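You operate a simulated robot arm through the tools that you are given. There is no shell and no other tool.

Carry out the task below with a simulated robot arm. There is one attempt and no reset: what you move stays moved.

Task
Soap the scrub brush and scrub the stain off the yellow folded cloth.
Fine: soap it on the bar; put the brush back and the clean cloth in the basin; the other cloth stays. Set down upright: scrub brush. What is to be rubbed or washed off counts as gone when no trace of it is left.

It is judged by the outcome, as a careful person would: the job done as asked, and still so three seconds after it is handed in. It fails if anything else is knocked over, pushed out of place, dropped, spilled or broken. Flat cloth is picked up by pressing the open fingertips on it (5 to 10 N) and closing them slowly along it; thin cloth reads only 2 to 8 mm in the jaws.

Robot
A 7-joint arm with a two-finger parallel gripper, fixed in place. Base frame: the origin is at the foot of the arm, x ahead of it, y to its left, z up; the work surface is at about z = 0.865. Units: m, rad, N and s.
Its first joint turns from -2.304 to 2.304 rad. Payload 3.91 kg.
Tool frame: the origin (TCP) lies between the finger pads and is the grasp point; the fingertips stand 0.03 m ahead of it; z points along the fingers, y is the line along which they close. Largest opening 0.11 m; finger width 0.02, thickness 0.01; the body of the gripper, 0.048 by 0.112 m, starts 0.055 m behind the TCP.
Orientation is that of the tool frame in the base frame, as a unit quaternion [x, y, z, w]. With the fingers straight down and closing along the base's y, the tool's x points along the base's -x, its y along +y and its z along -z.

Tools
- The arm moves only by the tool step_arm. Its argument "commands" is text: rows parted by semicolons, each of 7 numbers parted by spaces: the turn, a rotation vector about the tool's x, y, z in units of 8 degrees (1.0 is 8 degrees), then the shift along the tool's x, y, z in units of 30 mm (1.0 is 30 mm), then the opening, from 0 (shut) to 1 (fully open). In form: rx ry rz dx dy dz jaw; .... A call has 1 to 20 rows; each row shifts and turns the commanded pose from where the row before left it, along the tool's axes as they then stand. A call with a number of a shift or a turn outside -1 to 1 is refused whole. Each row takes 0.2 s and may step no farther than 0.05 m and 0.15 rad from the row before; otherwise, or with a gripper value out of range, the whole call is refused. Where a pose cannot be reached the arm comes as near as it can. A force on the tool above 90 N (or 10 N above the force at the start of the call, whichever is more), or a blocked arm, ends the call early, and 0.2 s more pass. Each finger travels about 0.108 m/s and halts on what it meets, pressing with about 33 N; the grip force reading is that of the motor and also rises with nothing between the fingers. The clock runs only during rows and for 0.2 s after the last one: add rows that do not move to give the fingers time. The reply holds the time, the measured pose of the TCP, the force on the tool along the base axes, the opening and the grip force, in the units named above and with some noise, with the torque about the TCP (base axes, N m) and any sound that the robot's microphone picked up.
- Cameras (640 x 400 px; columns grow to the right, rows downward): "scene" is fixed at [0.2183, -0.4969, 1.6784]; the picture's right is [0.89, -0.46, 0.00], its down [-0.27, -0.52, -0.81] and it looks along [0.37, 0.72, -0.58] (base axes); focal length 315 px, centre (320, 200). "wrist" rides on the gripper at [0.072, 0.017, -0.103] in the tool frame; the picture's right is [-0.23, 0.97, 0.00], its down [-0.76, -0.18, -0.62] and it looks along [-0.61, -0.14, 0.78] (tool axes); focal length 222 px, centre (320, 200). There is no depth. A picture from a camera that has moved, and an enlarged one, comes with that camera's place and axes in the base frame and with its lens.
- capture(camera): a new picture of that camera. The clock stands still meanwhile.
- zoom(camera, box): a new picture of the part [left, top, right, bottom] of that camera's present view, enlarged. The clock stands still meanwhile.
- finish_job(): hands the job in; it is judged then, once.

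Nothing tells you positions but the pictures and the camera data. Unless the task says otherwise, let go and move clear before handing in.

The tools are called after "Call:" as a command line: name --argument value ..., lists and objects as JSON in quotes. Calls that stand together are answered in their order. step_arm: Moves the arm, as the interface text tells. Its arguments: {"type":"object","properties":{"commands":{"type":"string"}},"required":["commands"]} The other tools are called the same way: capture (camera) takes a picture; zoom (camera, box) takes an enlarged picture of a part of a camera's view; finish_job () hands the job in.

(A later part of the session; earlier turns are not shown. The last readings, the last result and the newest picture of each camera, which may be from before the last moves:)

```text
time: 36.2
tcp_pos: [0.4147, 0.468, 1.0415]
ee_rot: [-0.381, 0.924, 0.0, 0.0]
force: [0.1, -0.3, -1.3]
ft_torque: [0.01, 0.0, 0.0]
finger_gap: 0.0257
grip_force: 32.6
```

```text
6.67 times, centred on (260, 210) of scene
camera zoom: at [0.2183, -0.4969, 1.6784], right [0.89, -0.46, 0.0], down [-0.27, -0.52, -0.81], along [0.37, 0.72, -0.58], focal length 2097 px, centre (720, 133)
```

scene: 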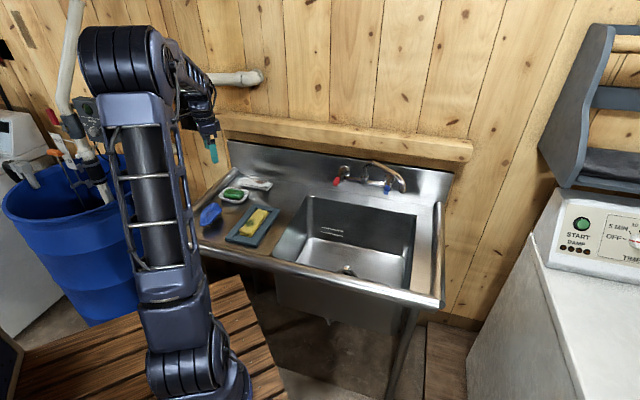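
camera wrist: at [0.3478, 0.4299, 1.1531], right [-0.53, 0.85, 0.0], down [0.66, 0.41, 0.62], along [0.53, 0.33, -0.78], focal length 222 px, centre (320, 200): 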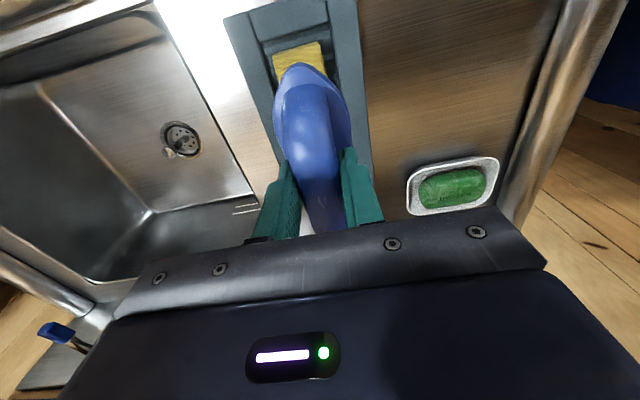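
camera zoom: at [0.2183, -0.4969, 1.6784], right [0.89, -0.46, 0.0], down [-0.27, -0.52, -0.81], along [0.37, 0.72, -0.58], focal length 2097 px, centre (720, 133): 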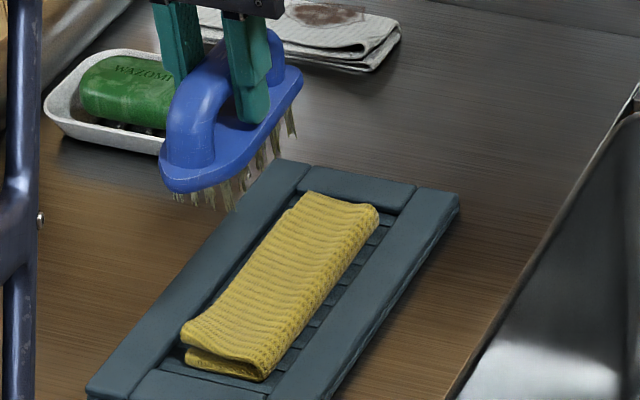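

From here the stain looks gone. I'll zoom in tightly to check for any trace.

Call:
zoom --camera "scene" --box '[243, 205, 283, 240]'

Call:
zoom --camera "scene" --box '[252, 210, 276, 230]'

Call:
zoom --camera "wrist" --box '[220, 0, 400, 120]'

```text
11.43 times, centred on (263, 222) of scene
camera zoom: at [0.2183, -0.4969, 1.6784], right [0.89, -0.46, 0.0], down [-0.27, -0.52, -0.81], along [0.37, 0.72, -0.58], focal length 3595 px, centre (971, -57)
```

zoom: 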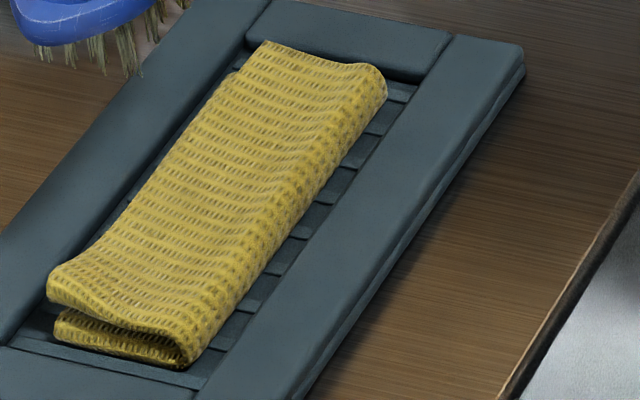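

```text
16.00 times, centred on (264, 220) of scene
camera zoom: at [0.2183, -0.4969, 1.6784], right [0.89, -0.46, 0.0], down [-0.27, -0.52, -0.81], along [0.37, 0.72, -0.58], focal length 5034 px, centre (1216, -120)
```

zoom: 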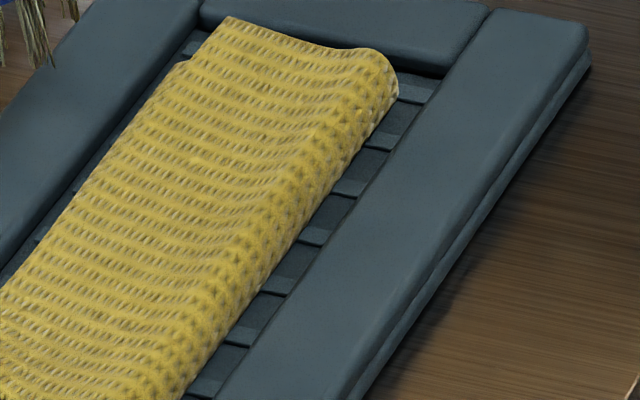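

```text
3.33 times, centred on (310, 60) of wrist
camera zoom: at [0.3504, 0.4281, 1.1452], right [-0.53, 0.85, 0.0], down [0.67, 0.41, 0.62], along [0.53, 0.33, -0.78], focal length 740 px, centre (353, 667)
```

zoom: 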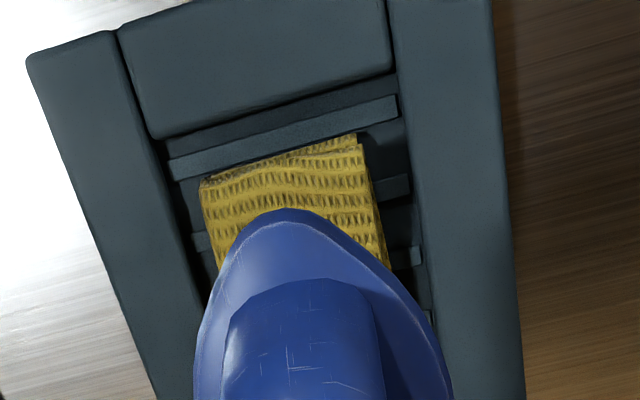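

The cloth's top looks clean. I'll carry the brush back over its original spot, from where the wrist camera can see the whole cloth, and check again before setting it down.

Call:
step_arm --commands "0 0 0 0 0 -0.5 0.1; 0 0 0 0.106 0.793 0 0.1; 0 0 0 0.106 0.793 0 0.1; 0 0 0 0.106 0.793 0 0.1; 0 0 0 0.106 0.793 0 0.1; 0 0 0 0.106 0.793 0 0.1; 0 0 0 0.106 0.793 0 0.1; 0 0 0 0.106 0.793 0 0.1; 0 0 0.71 0 0 0 0.1; 0 0 0 0 0 0 0.1; 0 0 0 0 0 0 0.1"

Call:
capture --camera "wrist"

Call:
zoom --camera "wrist" --box '[120, 60, 280, 220]'

Call:
zoom --camera "scene" --box '[180, 140, 300, 250]'

```text
time: 38.6
tcp_pos: [0.2812, 0.5687, 1.0575]
ee_rot: [-0.336, 0.942, 0.0, 0.0]
force: [0.4, 0.0, -0.9]
ft_torque: [0.04, 0.0, 0.01]
finger_gap: 0.0256
grip_force: 32.8
```

```text
taken
camera wrist: at [0.2127, 0.5358, 1.1594], right [-0.44, 0.9, 0.0], down [0.7, 0.34, 0.62], along [0.56, 0.27, -0.78], focal length 222 px, centre (320, 200)
```

wrist: 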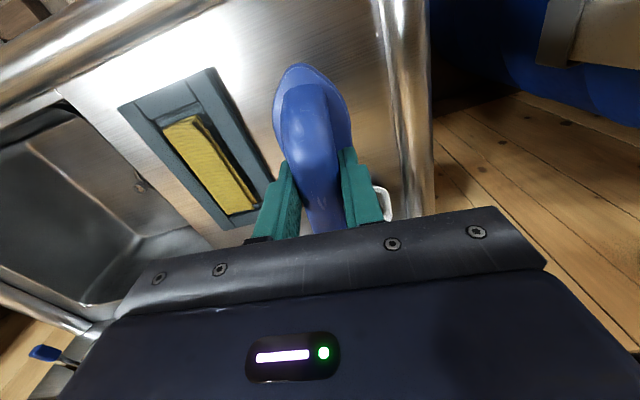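

```text
2.50 times, centred on (200, 140) of wrist
camera zoom: at [0.2127, 0.5358, 1.1594], right [-0.44, 0.9, 0.0], down [0.7, 0.34, 0.62], along [0.56, 0.27, -0.78], focal length 555 px, centre (620, 350)
```

zoom: 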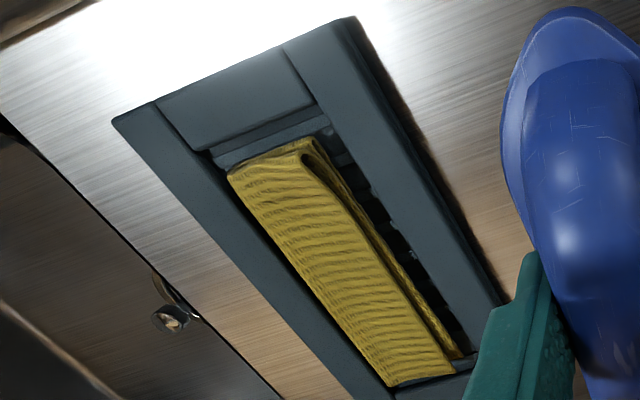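

```text
3.64 times, centred on (240, 195) of scene
camera zoom: at [0.2183, -0.4969, 1.6784], right [0.89, -0.46, 0.0], down [-0.27, -0.52, -0.81], along [0.37, 0.72, -0.58], focal length 1144 px, centre (611, 218)
```

zoom: 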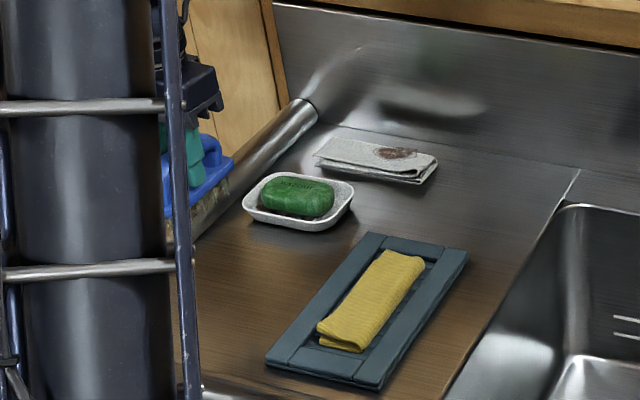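

Call:
zoom --camera "wrist" --box '[160, 105, 240, 185]'

Call:
zoom --camera "scene" --box '[243, 210, 273, 240]'

```text
5.00 times, centred on (200, 145) of wrist
camera zoom: at [0.2127, 0.5358, 1.1594], right [-0.44, 0.9, 0.0], down [0.7, 0.34, 0.62], along [0.56, 0.27, -0.78], focal length 1111 px, centre (920, 475)
```

zoom: 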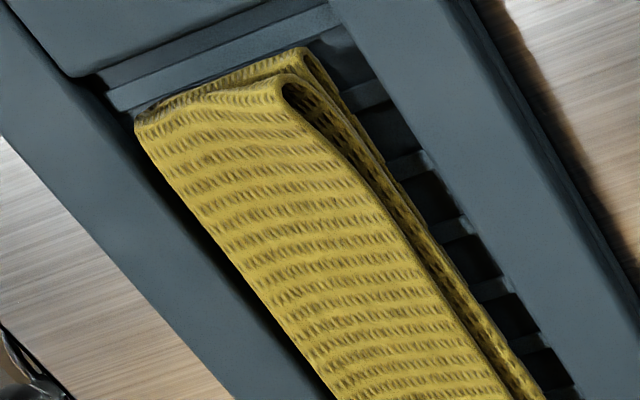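

```text
13.33 times, centred on (258, 225) of scene
camera zoom: at [0.2183, -0.4969, 1.6784], right [0.89, -0.46, 0.0], down [-0.27, -0.52, -0.81], along [0.37, 0.72, -0.58], focal length 4195 px, centre (1147, -133)
```

zoom: 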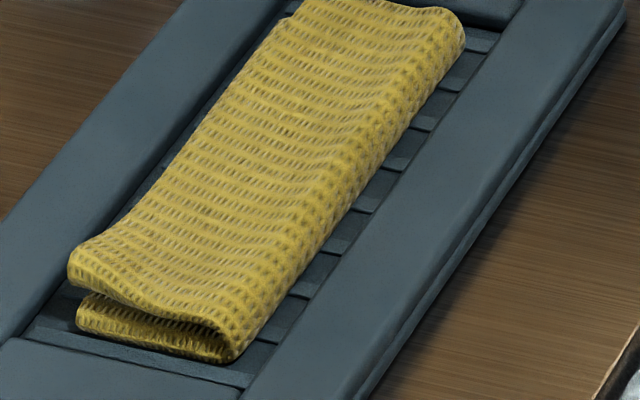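

No trace is left in either view. Now I'll set the brush back down where it stood, feeling for the surface at the end.

Call:
step_arm --commands "0 0 0 0 0 0.9 0.1; 0 0 0 0 0 0.9 0.1; 0 0 0 0 0 0.9 0.1; 0 0 0 0 0 0.7 0.1; 0 0 0 0 0 0.3 0.1; 0 0 0 0 0 0 0.1; 0 0 0 0 0 0 0.1"

```text
time: 40.2
tcp_pos: [0.2799, 0.5693, 0.9472]
ee_rot: [-0.335, 0.942, 0.001, 0.001]
force: [-0.5, -0.5, -0.8]
ft_torque: [-0.02, -0.02, 0.01]
finger_gap: 0.0254
grip_force: 33.2
```

Call:
step_arm --commands "0 0 0 0 0 0.1 0.1; 0 0 0 0 0 0.1 0.1; 0 0 0 0 0 0 0.1"

Call:
zoom --camera "scene" --box '[192, 178, 242, 228]'

```text
time: 41.0
tcp_pos: [0.2802, 0.5691, 0.9411]
ee_rot: [-0.335, 0.942, 0.0, 0.0]
force: [-0.3, 0.0, -1.5]
ft_torque: [0.04, 0.01, 0.01]
finger_gap: 0.0255
grip_force: 33.0
```

```text
8.00 times, centred on (217, 203) of scene
camera zoom: at [0.2183, -0.4969, 1.6784], right [0.89, -0.46, 0.0], down [-0.27, -0.52, -0.81], along [0.37, 0.72, -0.58], focal length 2517 px, centre (1144, 176)
```

zoom: 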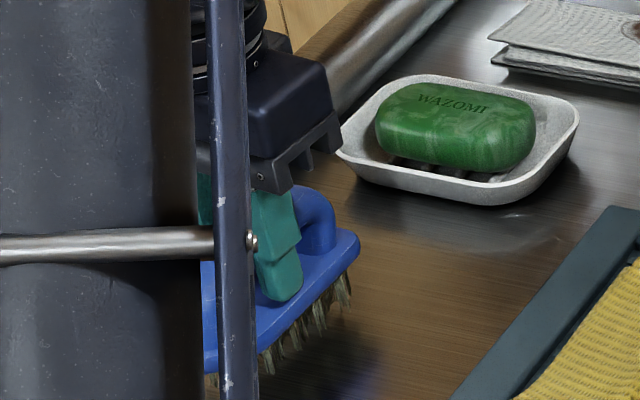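

Call:
step_arm --commands "0 0 0 0 0 0.07 0.1; 0 0 0 0 0 0 0.1"

```text
time: 41.6
tcp_pos: [0.2807, 0.5695, 0.9395]
ee_rot: [-0.336, 0.942, 0.0, -0.001]
force: [-0.4, -0.2, -1.0]
ft_torque: [0.0, -0.03, -0.02]
finger_gap: 0.0255
grip_force: 33.3
```

Call:
step_arm --commands "0 0 0 0 0 0.05 0.1; 0 0 0 0 0 0 0.1"

```text
time: 42.2
tcp_pos: [0.2809, 0.5692, 0.9372]
ee_rot: [-0.336, 0.942, -0.001, 0.001]
force: [0.1, -0.6, -1.6]
ft_torque: [0.02, -0.01, 0.01]
finger_gap: 0.0254
grip_force: 33.2
```

Call:
step_arm --commands "0 0 0 0 0 0.04 0.1; 0 0 0 0 0 0 0.1"

```text
time: 42.8
tcp_pos: [0.2801, 0.5685, 0.9365]
ee_rot: [-0.336, 0.942, 0.0, 0.0]
force: [-0.4, 0.0, -1.8]
ft_torque: [-0.01, -0.01, 0.02]
finger_gap: 0.0253
grip_force: 33.1
```

Call:
step_arm --commands "0 0 0 0 0 0.04 0.1; 0 0 0 0 0 0 0.1"

Call:
zoom --camera "scene" --box '[202, 195, 232, 225]'

```text
time: 43.4
tcp_pos: [0.2807, 0.5688, 0.9336]
ee_rot: [-0.335, 0.942, 0.001, 0.0]
force: [0.0, -0.1, -1.6]
ft_torque: [0.02, 0.0, 0.02]
finger_gap: 0.0253
grip_force: 33.0
```

```text
13.33 times, centred on (217, 210) of scene
camera zoom: at [0.2183, -0.4969, 1.6784], right [0.89, -0.46, 0.0], down [-0.27, -0.52, -0.81], along [0.37, 0.72, -0.58], focal length 4195 px, centre (1693, 67)
```

zoom: 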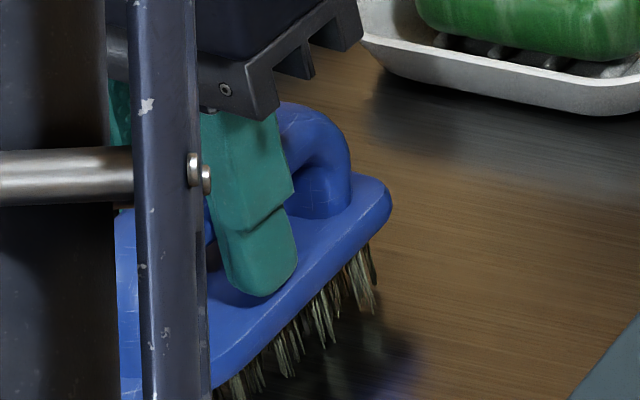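

The brush has slid up a few millimetres in the jaws from the pressing, so the surface is still a little lower. I'll keep feeling down.

Call:
step_arm --commands "0 0 0 0 0 0.04 0.1; 0 0 0 0 0 0.04 0.1; 0 0 0 0 0 0 0.1"

```text
time: 44.2
tcp_pos: [0.2809, 0.5691, 0.9327]
ee_rot: [-0.335, 0.942, 0.001, 0.002]
force: [-1.2, -4.1, 27.3]
ft_torque: [0.02, 0.01, 0.1]
finger_gap: 0.0254
grip_force: 33.0
```

Contact. I'll ease off the pressure, then open slowly and check.

Call:
step_arm --commands "0 0 0 0 0 -0.045 0.1; 0 0 0 0 0 0 0.1"

```text
time: 44.8
tcp_pos: [0.2815, 0.5683, 0.9325]
ee_rot: [-0.336, 0.942, -0.001, 0.0]
force: [-1.0, 0.4, 9.1]
ft_torque: [0.4, -0.29, 0.09]
finger_gap: 0.0253
grip_force: 32.7
```

Call:
step_arm --commands "0 0 0 0 0 -0.02 0.1; 0 0 0 0 0 0 0.25; 0 0 0 0 0 0 0.3; 0 0 0 0 0 0 0.4; 0 0 0 0 0 0 0.6; 0 0 0 0 0 0 0.8; 0 0 0 0 0 0 1; 0 0 0 0 0 0 1; 0 0 0 0 0 0 1"

Call:
zoom --camera "scene" --box '[192, 178, 242, 228]'

Call:
zoom --camera "wrist" --box '[220, 30, 420, 240]'

```text
time: 46.8
tcp_pos: [0.2812, 0.569, 0.9339]
ee_rot: [-0.335, 0.942, -0.001, 0.0]
force: [0.0, 0.1, -0.4]
ft_torque: [-0.01, 0.02, -0.04]
finger_gap: 0.11
grip_force: 0.1
```

```text
8.00 times, centred on (217, 203) of scene
camera zoom: at [0.2183, -0.4969, 1.6784], right [0.89, -0.46, 0.0], down [-0.27, -0.52, -0.81], along [0.37, 0.72, -0.58], focal length 2517 px, centre (1144, 176)
```

zoom: 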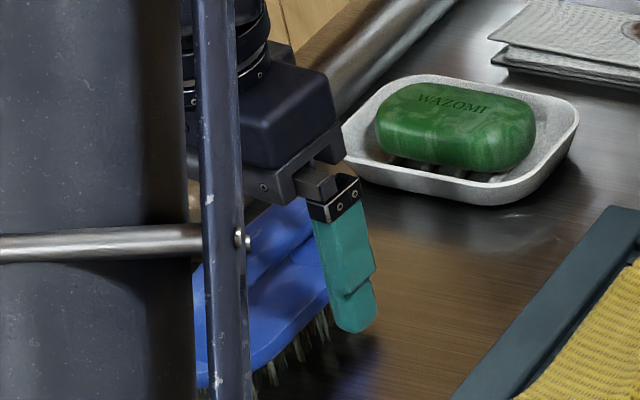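

```text
1.90 times, centred on (320, 135) of wrist
camera zoom: at [0.2142, 0.5368, 1.0378], right [-0.44, 0.9, 0.0], down [0.7, 0.34, 0.62], along [0.56, 0.27, -0.78], focal length 423 px, centre (320, 324)
```

zoom: 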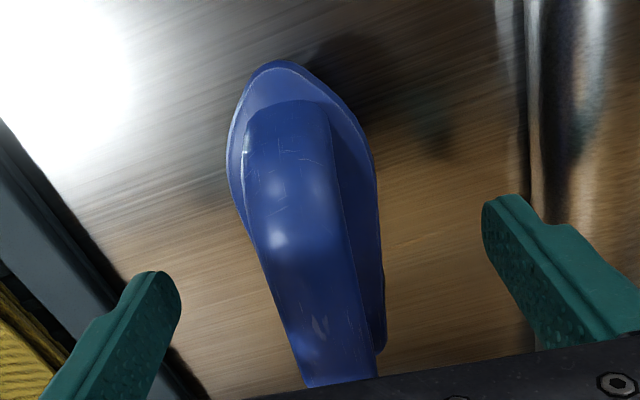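

The brush stands upright and free. I'll rise straight up with open jaws and check it from both cameras.

Call:
step_arm --commands "0 0 0 0 0 -0.4 1; 0 0 0 0 0 -0.8 1; 0 0 0 0 0 -1 1; 0 0 0 0 0 -1 1; 0 0 0 0 0 -1 1; 0 0 0 0 0 0 1; 0 0 0 0 0 0 1"

Call:
capture --camera "wrist"

Call:
zoom --camera "scene" --box '[180, 160, 300, 250]'

```text
time: 48.4
tcp_pos: [0.2847, 0.5679, 1.0602]
ee_rot: [-0.336, 0.942, 0.0, 0.001]
force: [0.5, 0.0, 0.4]
ft_torque: [-0.02, -0.01, 0.0]
finger_gap: 0.1099
grip_force: 0.0
```

```text
taken
camera wrist: at [0.216, 0.5362, 1.1626], right [-0.44, 0.9, 0.0], down [0.7, 0.34, 0.62], along [0.56, 0.27, -0.78], focal length 222 px, centre (320, 200)
```

wrist: 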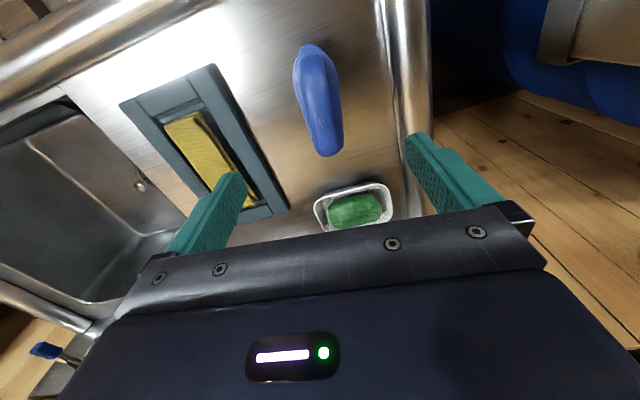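

```text
4.44 times, centred on (240, 205) of scene
camera zoom: at [0.2183, -0.4969, 1.6784], right [0.89, -0.46, 0.0], down [-0.27, -0.52, -0.81], along [0.37, 0.72, -0.58], focal length 1398 px, centre (676, 178)
```

zoom: 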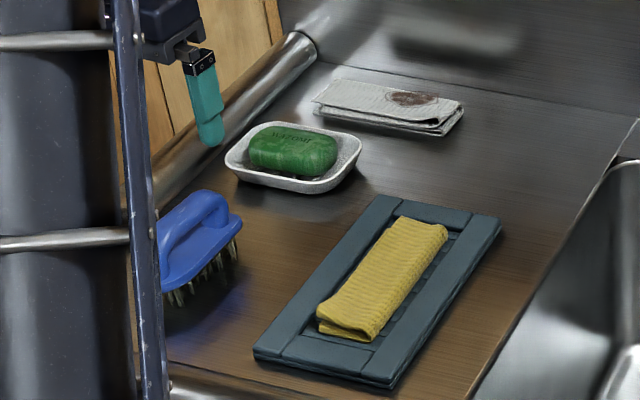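

The brush is back in its place, upright, and nothing else has moved. Now I'll go over the yellow cloth with the jaws set for the pinch.

Call:
step_arm --commands "0 0 -0.71 0 0 0 1; 0 0 0 -0.179 -0.817 0 1; 0 0 0 -0.179 -0.817 0 1; 0 0 0 -0.179 -0.817 0 1; 0 0 0 -0.179 -0.817 0 1; 0 0 0 -0.179 -0.817 0 1; 0 0 0 -0.179 -0.817 0 0.8; 0 0 0 -0.179 -0.817 0 0.6; 0 0 0 0 0 0 0.4; 0 0 0 0 0 0 0.4; 0 0 0 0 0 0 0.4"

Call:
capture --camera "wrist"

Call:
zoom --camera "scene" --box '[210, 160, 300, 250]'

```text
time: 50.8
tcp_pos: [0.4273, 0.4734, 1.0584]
ee_rot: [-0.382, 0.924, 0.0, 0.0]
force: [-0.4, 0.1, 0.1]
ft_torque: [-0.03, 0.02, 0.01]
finger_gap: 0.044
grip_force: 0.1
```

```text
taken
camera wrist: at [0.3637, 0.4339, 1.1615], right [-0.53, 0.85, 0.0], down [0.66, 0.41, 0.62], along [0.53, 0.33, -0.78], focal length 222 px, centre (320, 200)
```

wrist: 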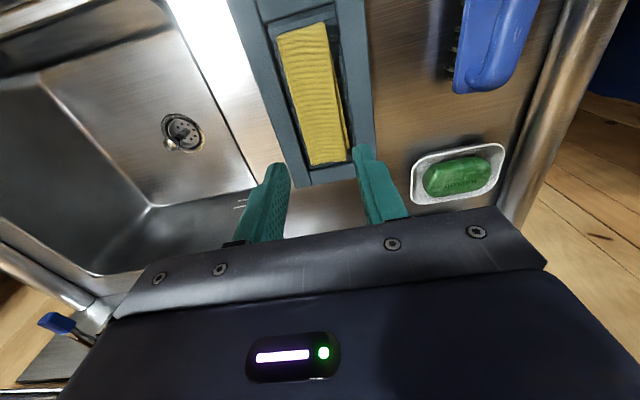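

```text
4.44 times, centred on (255, 205) of scene
camera zoom: at [0.2183, -0.4969, 1.6784], right [0.89, -0.46, 0.0], down [-0.27, -0.52, -0.81], along [0.37, 0.72, -0.58], focal length 1398 px, centre (609, 178)
```

zoom: 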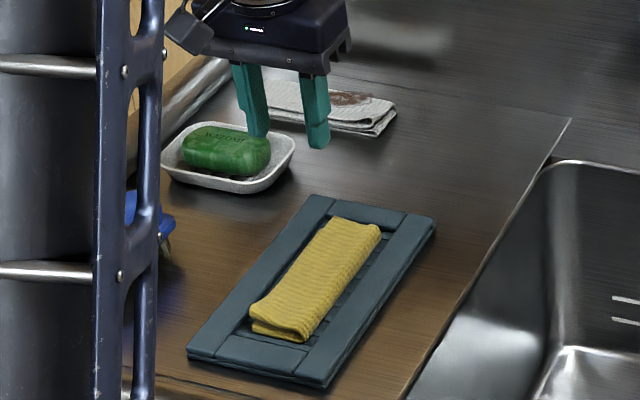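

I can see the whole cloth now: centre about (0.432, 0.473), roughly 0.15 × 0.05 m, clean. I'll centre on it, narrow the jaws to about 33 mm and come down to just above it.

Call:
step_arm --commands "0 0 0 -0.12 -0.12 0 0.3; 0 0 0 0 0 0.9 0.3; 0 0 0 0 0 0.9 0.3; 0 0 0 0 0 0.9 0.3; 0 0 0 0 0 0.9 0.3; 0 0 0 0 0 0 0.3; 0 0 0 0 0 0 0.3"

Call:
zoom --camera "wrist" --box '[200, 0, 440, 240]'

Call:
zoom --camera "scene" --box '[230, 185, 290, 240]'

```text
time: 52.4
tcp_pos: [0.431, 0.4728, 0.9526]
ee_rot: [-0.382, 0.924, 0.0, 0.0]
force: [-0.7, 0.1, -0.6]
ft_torque: [0.03, -0.01, -0.03]
finger_gap: 0.0331
grip_force: 0.0
```

```text
1.67 times, centred on (320, 120) of wrist
camera zoom: at [0.3679, 0.4344, 1.0551], right [-0.53, 0.85, 0.0], down [0.66, 0.41, 0.62], along [0.53, 0.33, -0.78], focal length 370 px, centre (320, 333)
```

zoom: 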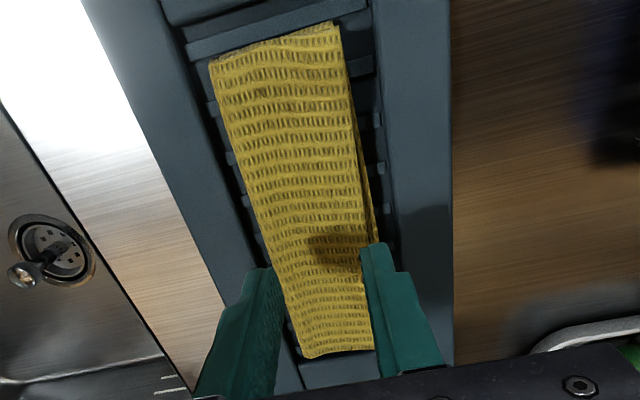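

```text
7.27 times, centred on (260, 212) of scene
camera zoom: at [0.2183, -0.4969, 1.6784], right [0.89, -0.46, 0.0], down [-0.27, -0.52, -0.81], along [0.37, 0.72, -0.58], focal length 2288 px, centre (756, 109)
```

zoom: 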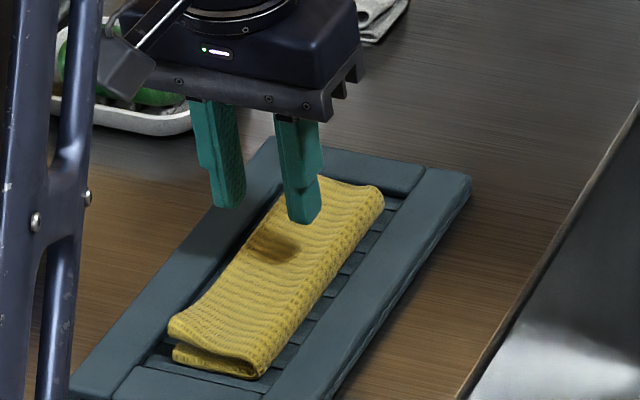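

Call:
step_arm --commands "0 0 0 0 0 0.35 0.3; 0 0 0 0 0 0.35 0.3; 0 0 0 0 0 0 0.3; 0 0 0 0 0 0 0.3"

Call:
zoom --camera "scene" --box '[235, 190, 285, 235]'

Call:
zoom --camera "wrist" --box '[200, 0, 440, 240]'

```text
time: 53.4
tcp_pos: [0.4319, 0.4738, 0.9304]
ee_rot: [-0.382, 0.924, -0.001, 0.0]
force: [0.4, -0.7, -1.2]
ft_torque: [-0.01, -0.01, -0.02]
finger_gap: 0.033
grip_force: 0.2
```

```text
8.89 times, centred on (260, 212) of scene
camera zoom: at [0.2183, -0.4969, 1.6784], right [0.89, -0.46, 0.0], down [-0.27, -0.52, -0.81], along [0.37, 0.72, -0.58], focal length 2796 px, centre (853, 89)
```

zoom: 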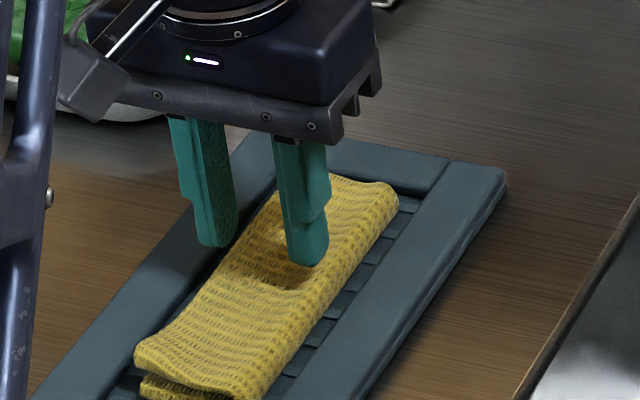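

```text
1.67 times, centred on (320, 120) of wrist
camera zoom: at [0.3688, 0.4343, 1.0343], right [-0.53, 0.85, 0.0], down [0.66, 0.41, 0.62], along [0.53, 0.33, -0.78], focal length 370 px, centre (320, 333)
```

zoom: 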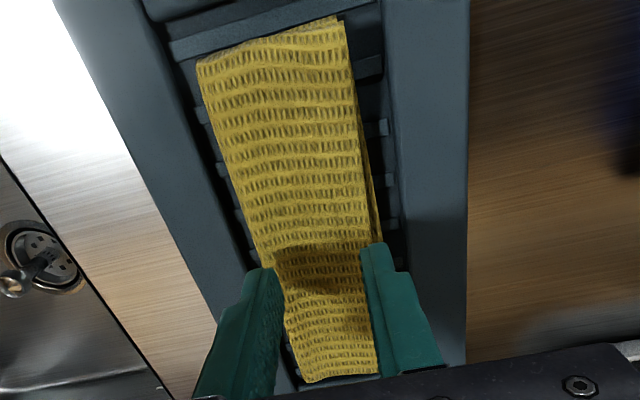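

Call:
step_arm --commands "0 0 0 0 0 0.1 0.27; 0 0 0 0 0 0.1 0.27; 0 0 0 0 0 0 0.27"

```text
time: 54.2
tcp_pos: [0.4334, 0.4741, 0.928]
ee_rot: [-0.382, 0.924, 0.001, 0.001]
force: [-8.4, -14.7, 54.9]
ft_torque: [-0.53, 0.27, -0.01]
finger_gap: 0.0297
grip_force: 0.1
```

That is too hard (55 N); the cloth top is at about z 0.90 and stiffer than I took it to be. I'll back off to a light press.

Call:
step_arm --commands "0 0 0 0 0 -0.13 0.27; 0 0 0 0 0 0 0.27"

Call:
zoom --camera "scene" --box '[235, 190, 285, 235]'

```text
time: 54.8
tcp_pos: [0.4328, 0.4744, 0.9288]
ee_rot: [-0.382, 0.924, 0.0, 0.0]
force: [1.8, 4.5, 8.6]
ft_torque: [0.25, -0.08, 0.0]
finger_gap: 0.0297
grip_force: 0.3
```

```text
8.89 times, centred on (260, 212) of scene
camera zoom: at [0.2183, -0.4969, 1.6784], right [0.89, -0.46, 0.0], down [-0.27, -0.52, -0.81], along [0.37, 0.72, -0.58], focal length 2796 px, centre (853, 89)
```

zoom: 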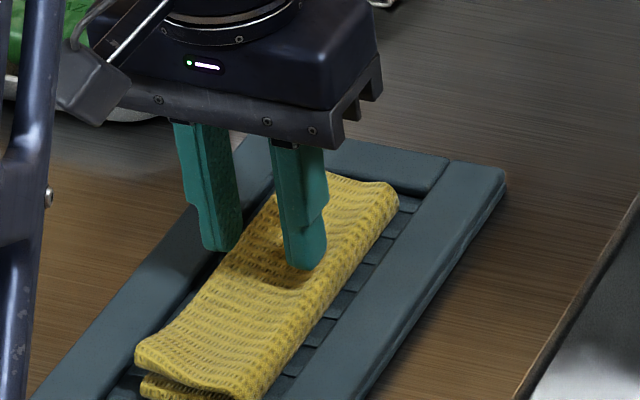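

Now about 9 N. I'll close slowly along the cloth.

Call:
step_arm --commands "0 0 0 0 0 0 0.25; 0 0 0 0 0 0 0.23; 0 0 0 0 0 0 0.21; 0 0 0 0 0 0 0.19; 0 0 0 0 0 0 0.17; 0 0 0 0 0 0 0.15; 0 0 0 0 0 0 0.13; 0 0 0 0 0 0 0.11; 0 0 0 0 0 0 0.09; 0 0 0 0 0 0 0.07; 0 0 0 0 0 0 0.05; 0 0 0 0 0 0 0.03; 0 0 0 0 0 0 0.01; 0 0 0 0 0 0 0; 0 0 0 0 0 0 0; 0 0 0 0 0 0 0"

Call:
zoom --camera "scene" --box '[235, 190, 285, 235]'

Call:
zoom --camera "wrist" --box '[200, 0, 440, 240]'

```text
time: 58.2
tcp_pos: [0.4322, 0.4742, 0.9289]
ee_rot: [-0.381, 0.924, -0.001, 0.0]
force: [-0.3, -0.1, 0.7]
ft_torque: [0.01, 0.03, 0.0]
finger_gap: 0.0002
grip_force: 32.4
```

```text
8.89 times, centred on (260, 212) of scene
camera zoom: at [0.2183, -0.4969, 1.6784], right [0.89, -0.46, 0.0], down [-0.27, -0.52, -0.81], along [0.37, 0.72, -0.58], focal length 2796 px, centre (853, 89)
```

zoom: 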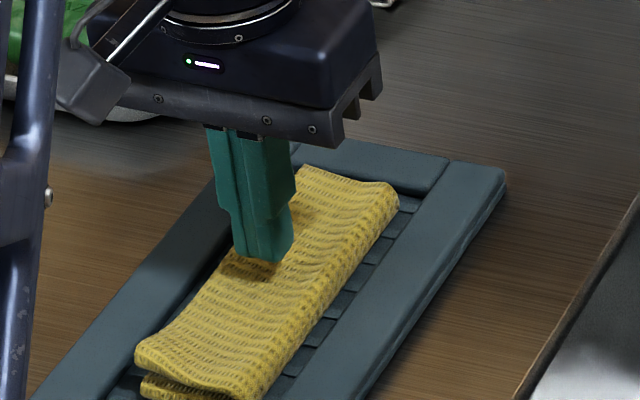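

```text
1.67 times, centred on (320, 120) of wrist
camera zoom: at [0.3691, 0.4347, 1.0323], right [-0.53, 0.85, 0.0], down [0.66, 0.41, 0.62], along [0.53, 0.33, -0.78], focal length 370 px, centre (320, 333)
```

zoom: 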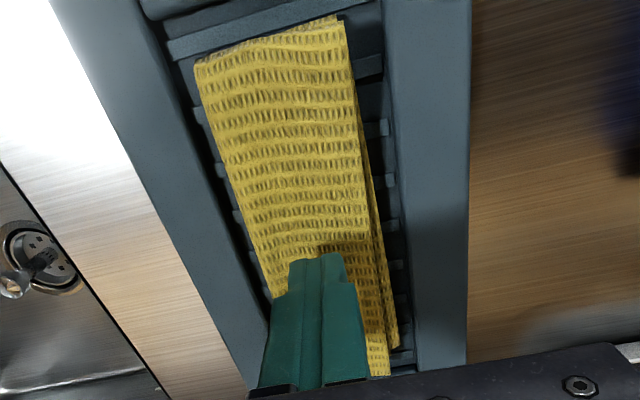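

The jaws closed on nothing: the pressing force faded as they moved. I'll lift a little, reopen, and press again with a steady force before closing.

Call:
step_arm --commands "0 0 0 0 0 -0.3 0; 0 0 0 0 0 0 0.1; 0 0 0 0 0 0 0.2; 0 0 0 0 0 0 0.33; 0 0 0 0 0 0 0.33; 0 0 0 0 0 0 0.33"

Call:
zoom --camera "wrist" --box '[200, 0, 440, 240]'

Call:
zoom --camera "scene" --box '[235, 190, 285, 240]'

```text
time: 59.6
tcp_pos: [0.4321, 0.4734, 0.9385]
ee_rot: [-0.383, 0.924, 0.0, 0.001]
force: [0.1, -0.9, -1.1]
ft_torque: [-0.03, 0.0, -0.01]
finger_gap: 0.0365
grip_force: 0.0
```

```text
1.67 times, centred on (320, 120) of wrist
camera zoom: at [0.3684, 0.4348, 1.0413], right [-0.53, 0.85, 0.0], down [0.66, 0.41, 0.62], along [0.53, 0.33, -0.78], focal length 370 px, centre (320, 333)
```

zoom: 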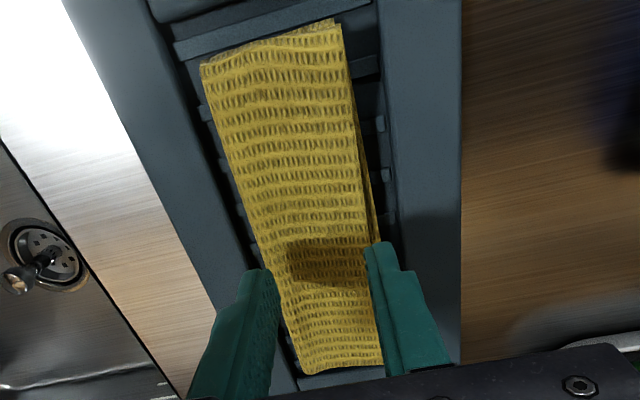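

```text
8.00 times, centred on (260, 215) of scene
camera zoom: at [0.2183, -0.4969, 1.6784], right [0.89, -0.46, 0.0], down [-0.27, -0.52, -0.81], along [0.37, 0.72, -0.58], focal length 2517 px, centre (800, 80)
```

zoom: 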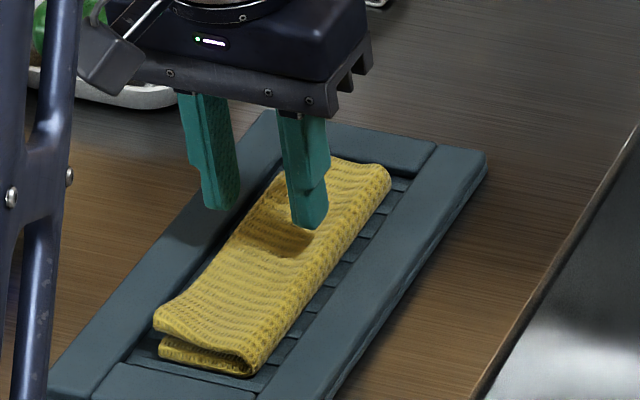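

Call:
step_arm --commands "0 0 0 0 0 0.2 0.33; 0 0 0 0 0 0.1 0.33; 0 0 0 0 0 0.02 0.33; 0 0 0 0 0 0 0.33; 0 0 0 0 0 0 0.33"

```text
time: 60.8
tcp_pos: [0.4336, 0.4743, 0.928]
ee_rot: [-0.381, 0.924, 0.0, 0.0]
force: [-0.1, 0.7, 0.1]
ft_torque: [0.04, -0.02, -0.02]
finger_gap: 0.0367
grip_force: 0.2
```

Call:
step_arm --commands "0 0 0 0 0 0.04 0.33; 0 0 0 0 0 0 0.33"

```text
time: 61.4
tcp_pos: [0.4332, 0.4742, 0.9277]
ee_rot: [-0.382, 0.924, 0.0, 0.0]
force: [-0.9, 1.3, 6.2]
ft_torque: [0.12, 0.14, -0.02]
finger_gap: 0.037
grip_force: 1.1
```

Call:
step_arm --commands "0 0 0 0 0 0.03 0.33; 0 0 0 0 0 0 0.33"

Call:
zoom --camera "wrist" --box '[230, 80, 410, 240]'

Call:
zoom --camera "scene" --box '[245, 195, 275, 225]'

```text
time: 62.0
tcp_pos: [0.4329, 0.474, 0.9263]
ee_rot: [-0.381, 0.925, 0.001, 0.001]
force: [-0.9, 3.9, 11.0]
ft_torque: [0.25, 0.12, -0.07]
finger_gap: 0.0377
grip_force: 1.6
```

```text
2.50 times, centred on (320, 160) of wrist
camera zoom: at [0.3692, 0.4354, 1.0296], right [-0.53, 0.85, 0.0], down [0.66, 0.41, 0.62], along [0.53, 0.33, -0.78], focal length 555 px, centre (320, 300)
```

zoom: 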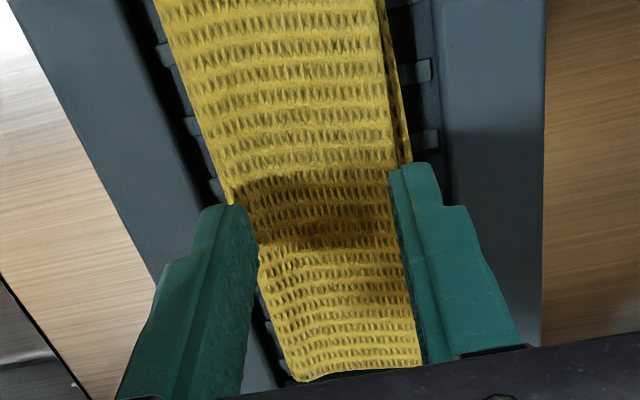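

```text
13.33 times, centred on (260, 210) of scene
camera zoom: at [0.2183, -0.4969, 1.6784], right [0.89, -0.46, 0.0], down [-0.27, -0.52, -0.81], along [0.37, 0.72, -0.58], focal length 4195 px, centre (1120, 67)
```

zoom: 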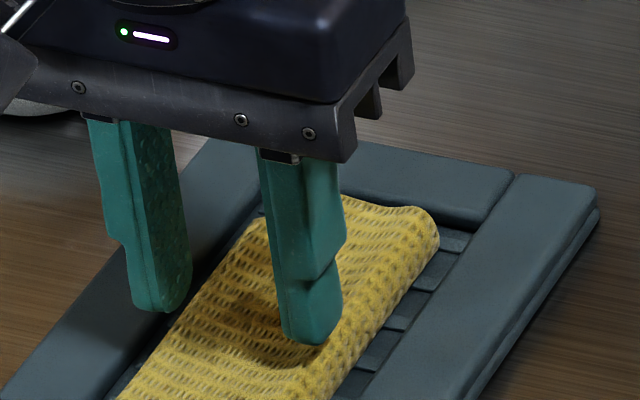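

Here the fingertips only ride on the cloth's rounded edges, and the cloth stands about 20 mm proud of the frame. So I'll open a bit wider and take the whole folded bundle from both sides, keeping the tips above the frame.

Call:
step_arm --commands "0 0 0 0 0 -0.4 0.33; 0 0 0 0 0 0 0.5; 0 0 0 0 0 0 0.6; 0 0 0 0 0 0 0.6; 0 0 0 0 0 0 0.6"

Call:
zoom --camera "wrist" --box '[210, 20, 430, 240]'

Call:
zoom --camera "scene" --box '[240, 195, 290, 240]'

```text
time: 63.2
tcp_pos: [0.4329, 0.4761, 0.9381]
ee_rot: [-0.382, 0.924, -0.001, 0.0]
force: [-0.1, 0.5, 1.0]
ft_torque: [0.01, 0.0, 0.02]
finger_gap: 0.0661
grip_force: 0.1
```

```text
1.82 times, centred on (320, 130) of wrist
camera zoom: at [0.3697, 0.4364, 1.0411], right [-0.53, 0.85, 0.0], down [0.66, 0.41, 0.62], along [0.53, 0.33, -0.78], focal length 404 px, centre (320, 327)
```

zoom: 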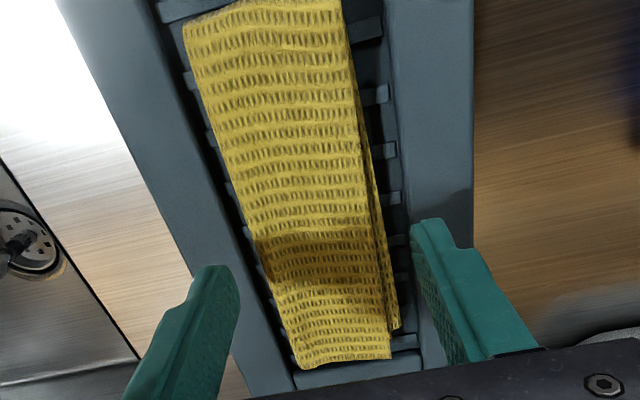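

```text
8.89 times, centred on (265, 218) of scene
camera zoom: at [0.2183, -0.4969, 1.6784], right [0.89, -0.46, 0.0], down [-0.27, -0.52, -0.81], along [0.37, 0.72, -0.58], focal length 2796 px, centre (809, 44)
```

zoom: 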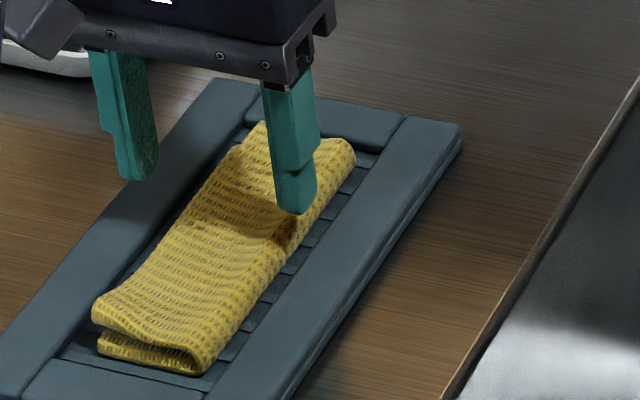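

Call:
step_arm --commands "0 0 0 0 0 0.3 0.58; 0 0 0 0 0 0.25 0.58; 0 0 0 0 0 0 0.58"

```text
time: 64.0
tcp_pos: [0.432, 0.4747, 0.9222]
ee_rot: [-0.382, 0.924, 0.0, 0.0]
force: [-0.3, -0.6, -0.6]
ft_torque: [0.01, 0.01, 0.04]
finger_gap: 0.064
grip_force: 0.0
```

Call:
step_arm --commands "0 0 0 0 0 0.1 0.58; 0 0 0 0 0 0.1 0.58; 0 0 0 0 0 0 0.58"

Call:
zoom --camera "wrist" --box '[210, 20, 430, 240]'

Call:
zoom --camera "scene" --box '[240, 195, 290, 240]'

```text
time: 64.8
tcp_pos: [0.4322, 0.4754, 0.9167]
ee_rot: [-0.381, 0.924, 0.0, 0.0]
force: [0.3, -1.1, 0.0]
ft_torque: [-0.01, -0.01, 0.0]
finger_gap: 0.0639
grip_force: 0.1
```

```text
1.82 times, centred on (320, 130) of wrist
camera zoom: at [0.3689, 0.436, 1.0196], right [-0.53, 0.85, 0.0], down [0.66, 0.41, 0.62], along [0.53, 0.33, -0.78], focal length 404 px, centre (320, 327)
```

zoom: 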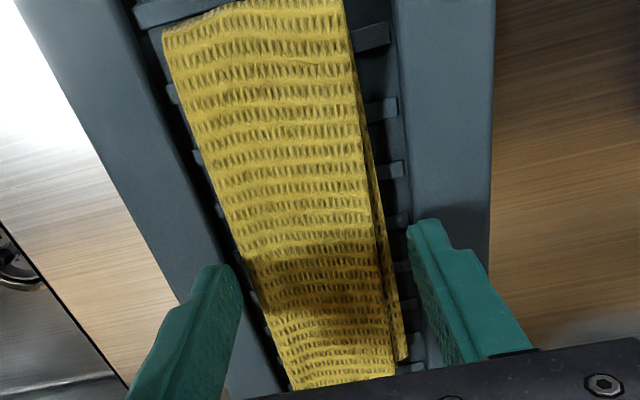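

```text
8.89 times, centred on (265, 218) of scene
camera zoom: at [0.2183, -0.4969, 1.6784], right [0.89, -0.46, 0.0], down [-0.27, -0.52, -0.81], along [0.37, 0.72, -0.58], focal length 2796 px, centre (809, 44)
```

zoom: 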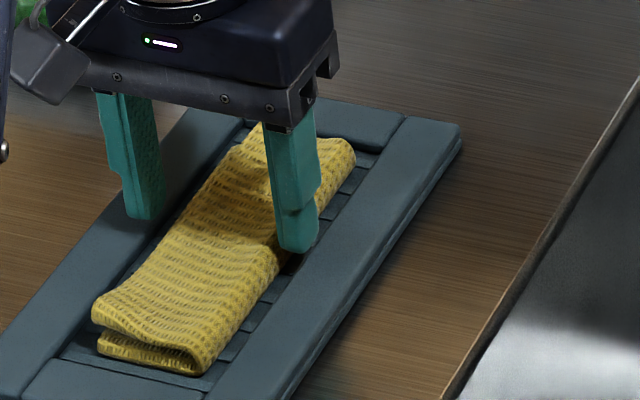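

Both fingertips are beside the cloth and just above the frame. I'll go 3 mm lower and close slowly on the bundle.

Call:
step_arm --commands "0 0 0 0 0 0.1 0.58; 0 0 0 0 0 0 0.55; 0 0 0 0 0 0 0.52; 0 0 0 0 0 0 0.49; 0 0 0 0 0 0 0.46; 0 0 0 0 0 0 0.43; 0 0 0 0 0 0 0.4; 0 0 0 0 0 0 0.37; 0 0 0 0 0 0 0.34; 0 0 0 0 0 0 0.34"

Call:
zoom --camera "wrist" --box '[210, 20, 430, 240]'

Call:
zoom --camera "scene" --box '[240, 195, 290, 240]'

```text
time: 67.0
tcp_pos: [0.431, 0.4761, 0.9131]
ee_rot: [-0.382, 0.924, 0.0, 0.0]
force: [0.2, -0.9, 0.1]
ft_torque: [0.0, -0.01, 0.0]
finger_gap: 0.055
grip_force: 33.0
```

```text
1.82 times, centred on (320, 130) of wrist
camera zoom: at [0.369, 0.436, 1.0163], right [-0.53, 0.85, 0.0], down [0.66, 0.41, 0.62], along [0.53, 0.33, -0.78], focal length 404 px, centre (320, 327)
```

zoom: 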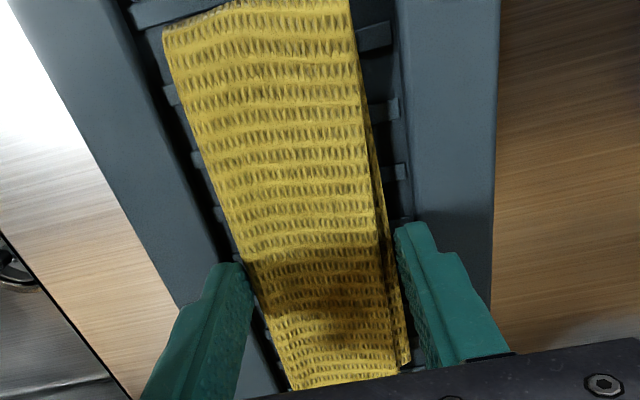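

```text
8.89 times, centred on (265, 218) of scene
camera zoom: at [0.2183, -0.4969, 1.6784], right [0.89, -0.46, 0.0], down [-0.27, -0.52, -0.81], along [0.37, 0.72, -0.58], focal length 2796 px, centre (809, 44)
```

zoom: 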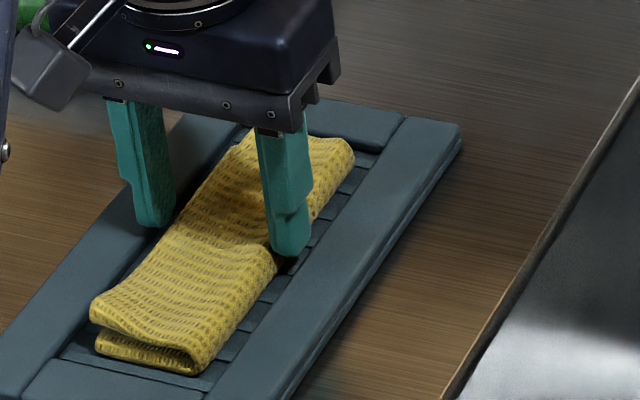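

The bundle is held firmly at 55 mm with about 33 N. I'll lift a little and check that only the cloth comes up.

Call:
step_arm --commands "0 0 0 0 0 0 0.3; 0 0 0 0 0 -0.2 0.3; 0 0 0 0 0 -0.3 0.3; 0 0 0 0 0 -0.5 0.3; 0 0 0 0 0 0 0.3"

Call:
zoom --camera "wrist" --box '[210, 20, 430, 240]'

Call:
zoom --camera "scene" --box '[230, 180, 300, 240]'

```text
time: 68.2
tcp_pos: [0.4326, 0.4746, 0.9427]
ee_rot: [-0.383, 0.924, 0.0, 0.0]
force: [0.3, 0.3, -1.0]
ft_torque: [-0.02, 0.02, -0.04]
finger_gap: 0.055
grip_force: 33.2
```

```text
1.82 times, centred on (320, 130) of wrist
camera zoom: at [0.3691, 0.4358, 1.0461], right [-0.53, 0.85, 0.0], down [0.67, 0.41, 0.62], along [0.53, 0.33, -0.78], focal length 404 px, centre (320, 327)
```

zoom: 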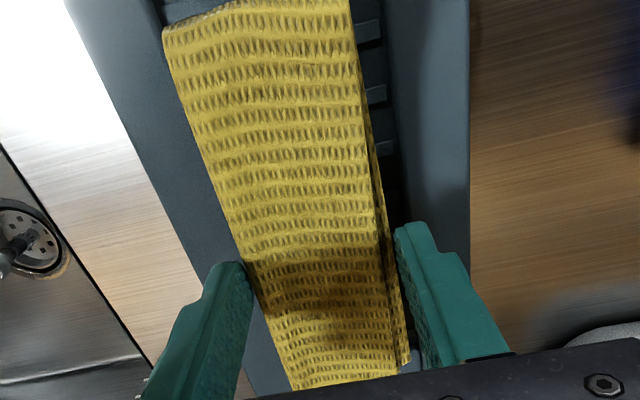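

```text
6.67 times, centred on (265, 210) of scene
camera zoom: at [0.2183, -0.4969, 1.6784], right [0.89, -0.46, 0.0], down [-0.27, -0.52, -0.81], along [0.37, 0.72, -0.58], focal length 2097 px, centre (687, 133)
```

zoom: 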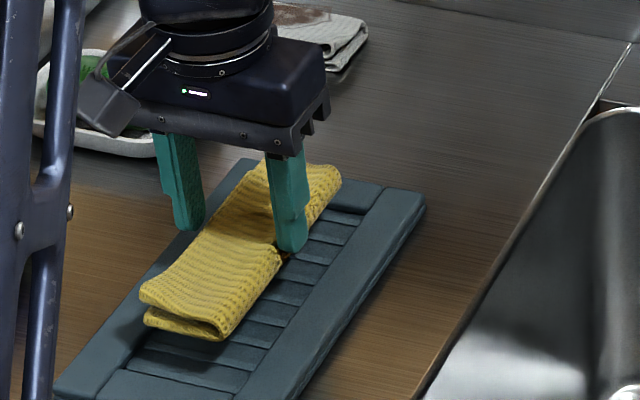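

The whole folded cloth comes up cleanly and the tray stays put. I'll raise it to carrying height and take a look at the basin before moving over.

Call:
step_arm --commands "0 0 0 0 0 -0.8 0.3; 0 0 0 0 0 -1 0.3; 0 0 0 0 0 -1 0.3; 0 0 0 0 0 -1 0.3; 0 0 0 0 0 0 0.3; 0 0 0 0 0 0 0.3"

Call:
capture --camera "scene"

Call:
zoom --camera "scene" --box '[260, 180, 420, 290]'

Call:
capture --camera "wrist"

```text
time: 69.6
tcp_pos: [0.4322, 0.4745, 1.0571]
ee_rot: [-0.382, 0.924, 0.0, 0.0]
force: [0.4, -0.9, -0.3]
ft_torque: [0.01, -0.01, 0.02]
finger_gap: 0.0549
grip_force: 33.4
```

```text
taken
```

scene: 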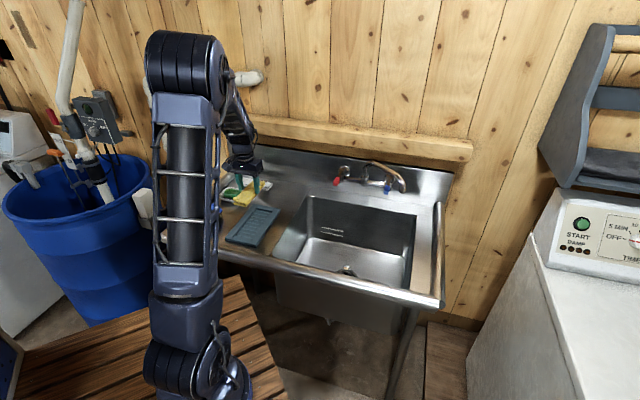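

```text
3.64 times, centred on (340, 235) of scene
camera zoom: at [0.2183, -0.4969, 1.6784], right [0.89, -0.46, 0.0], down [-0.27, -0.52, -0.81], along [0.37, 0.72, -0.58], focal length 1144 px, centre (247, 73)
```

zoom: 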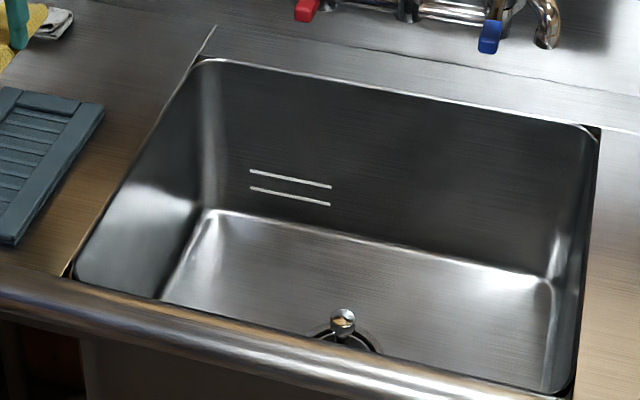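

```text
taken
camera wrist: at [0.3685, 0.4349, 1.1601], right [-0.53, 0.85, 0.0], down [0.67, 0.41, 0.62], along [0.53, 0.33, -0.78], focal length 222 px, centre (320, 200)
```

wrist: 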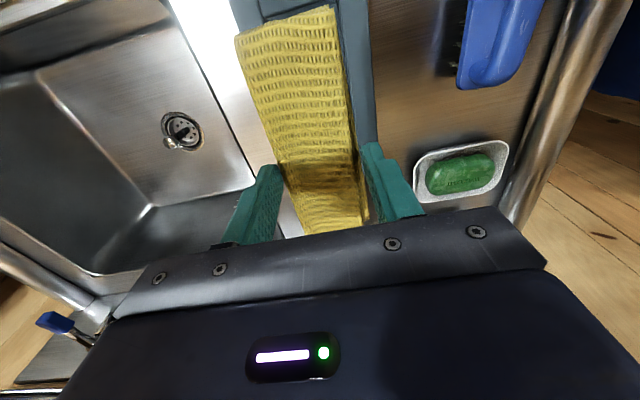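

The tray stayed in place. The basin floor looks to be near z ≈ 0.62 with the stopper knob near (0.735, 0.262), so I'll aim for the clear left part of the basin, about (0.665, 0.354), carrying the cloth high.

Call:
step_arm --commands "0 0 0 -0.239 -0.757 0 0.3; 0 0 0 -0.239 -0.757 0 0.3; 0 0 0 -0.239 -0.757 0 0.3; 0 0 0 -0.239 -0.757 0 0.3; 0 0 0 -0.239 -0.757 0 0.3; 0 0 0 -0.239 -0.757 0 0.3; 0 0 0 -0.239 -0.757 0 0.3; 0 0 0 -0.239 -0.757 0 0.3; 0 0 0 -0.239 -0.757 0 0.3; 0 0 0 -0.239 -0.757 0 0.3; 0 0 0 -0.239 -0.757 0 0.3; 0 0 0 0 0 0 0.3; 0 0 0 0 0 0 0.3"

Call:
capture --camera "scene"

Call:
capture --camera "wrist"

```text
time: 72.4
tcp_pos: [0.667, 0.3535, 1.058]
ee_rot: [-0.382, 0.924, 0.0, 0.0]
force: [-0.3, 0.7, 0.5]
ft_torque: [0.01, 0.01, 0.06]
finger_gap: 0.0551
grip_force: 32.7
```

```text
taken
```

scene: 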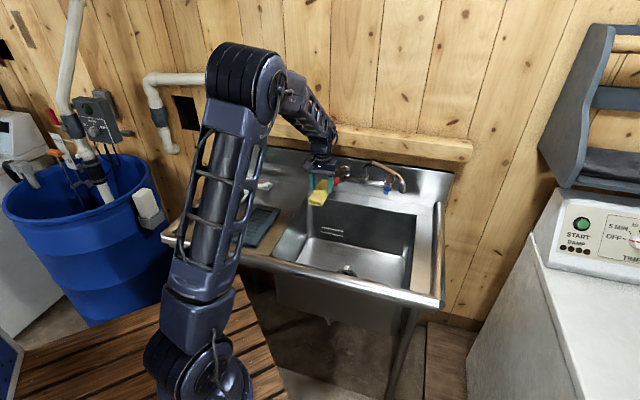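

```text
taken
camera wrist: at [0.6031, 0.3134, 1.1612], right [-0.53, 0.85, 0.0], down [0.66, 0.41, 0.62], along [0.53, 0.33, -0.78], focal length 222 px, centre (320, 200)
```

wrist: 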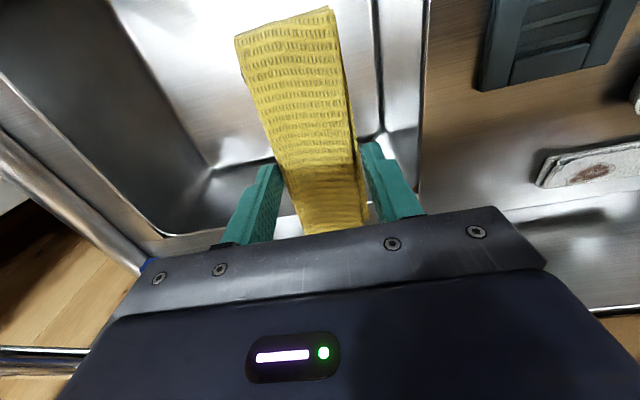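

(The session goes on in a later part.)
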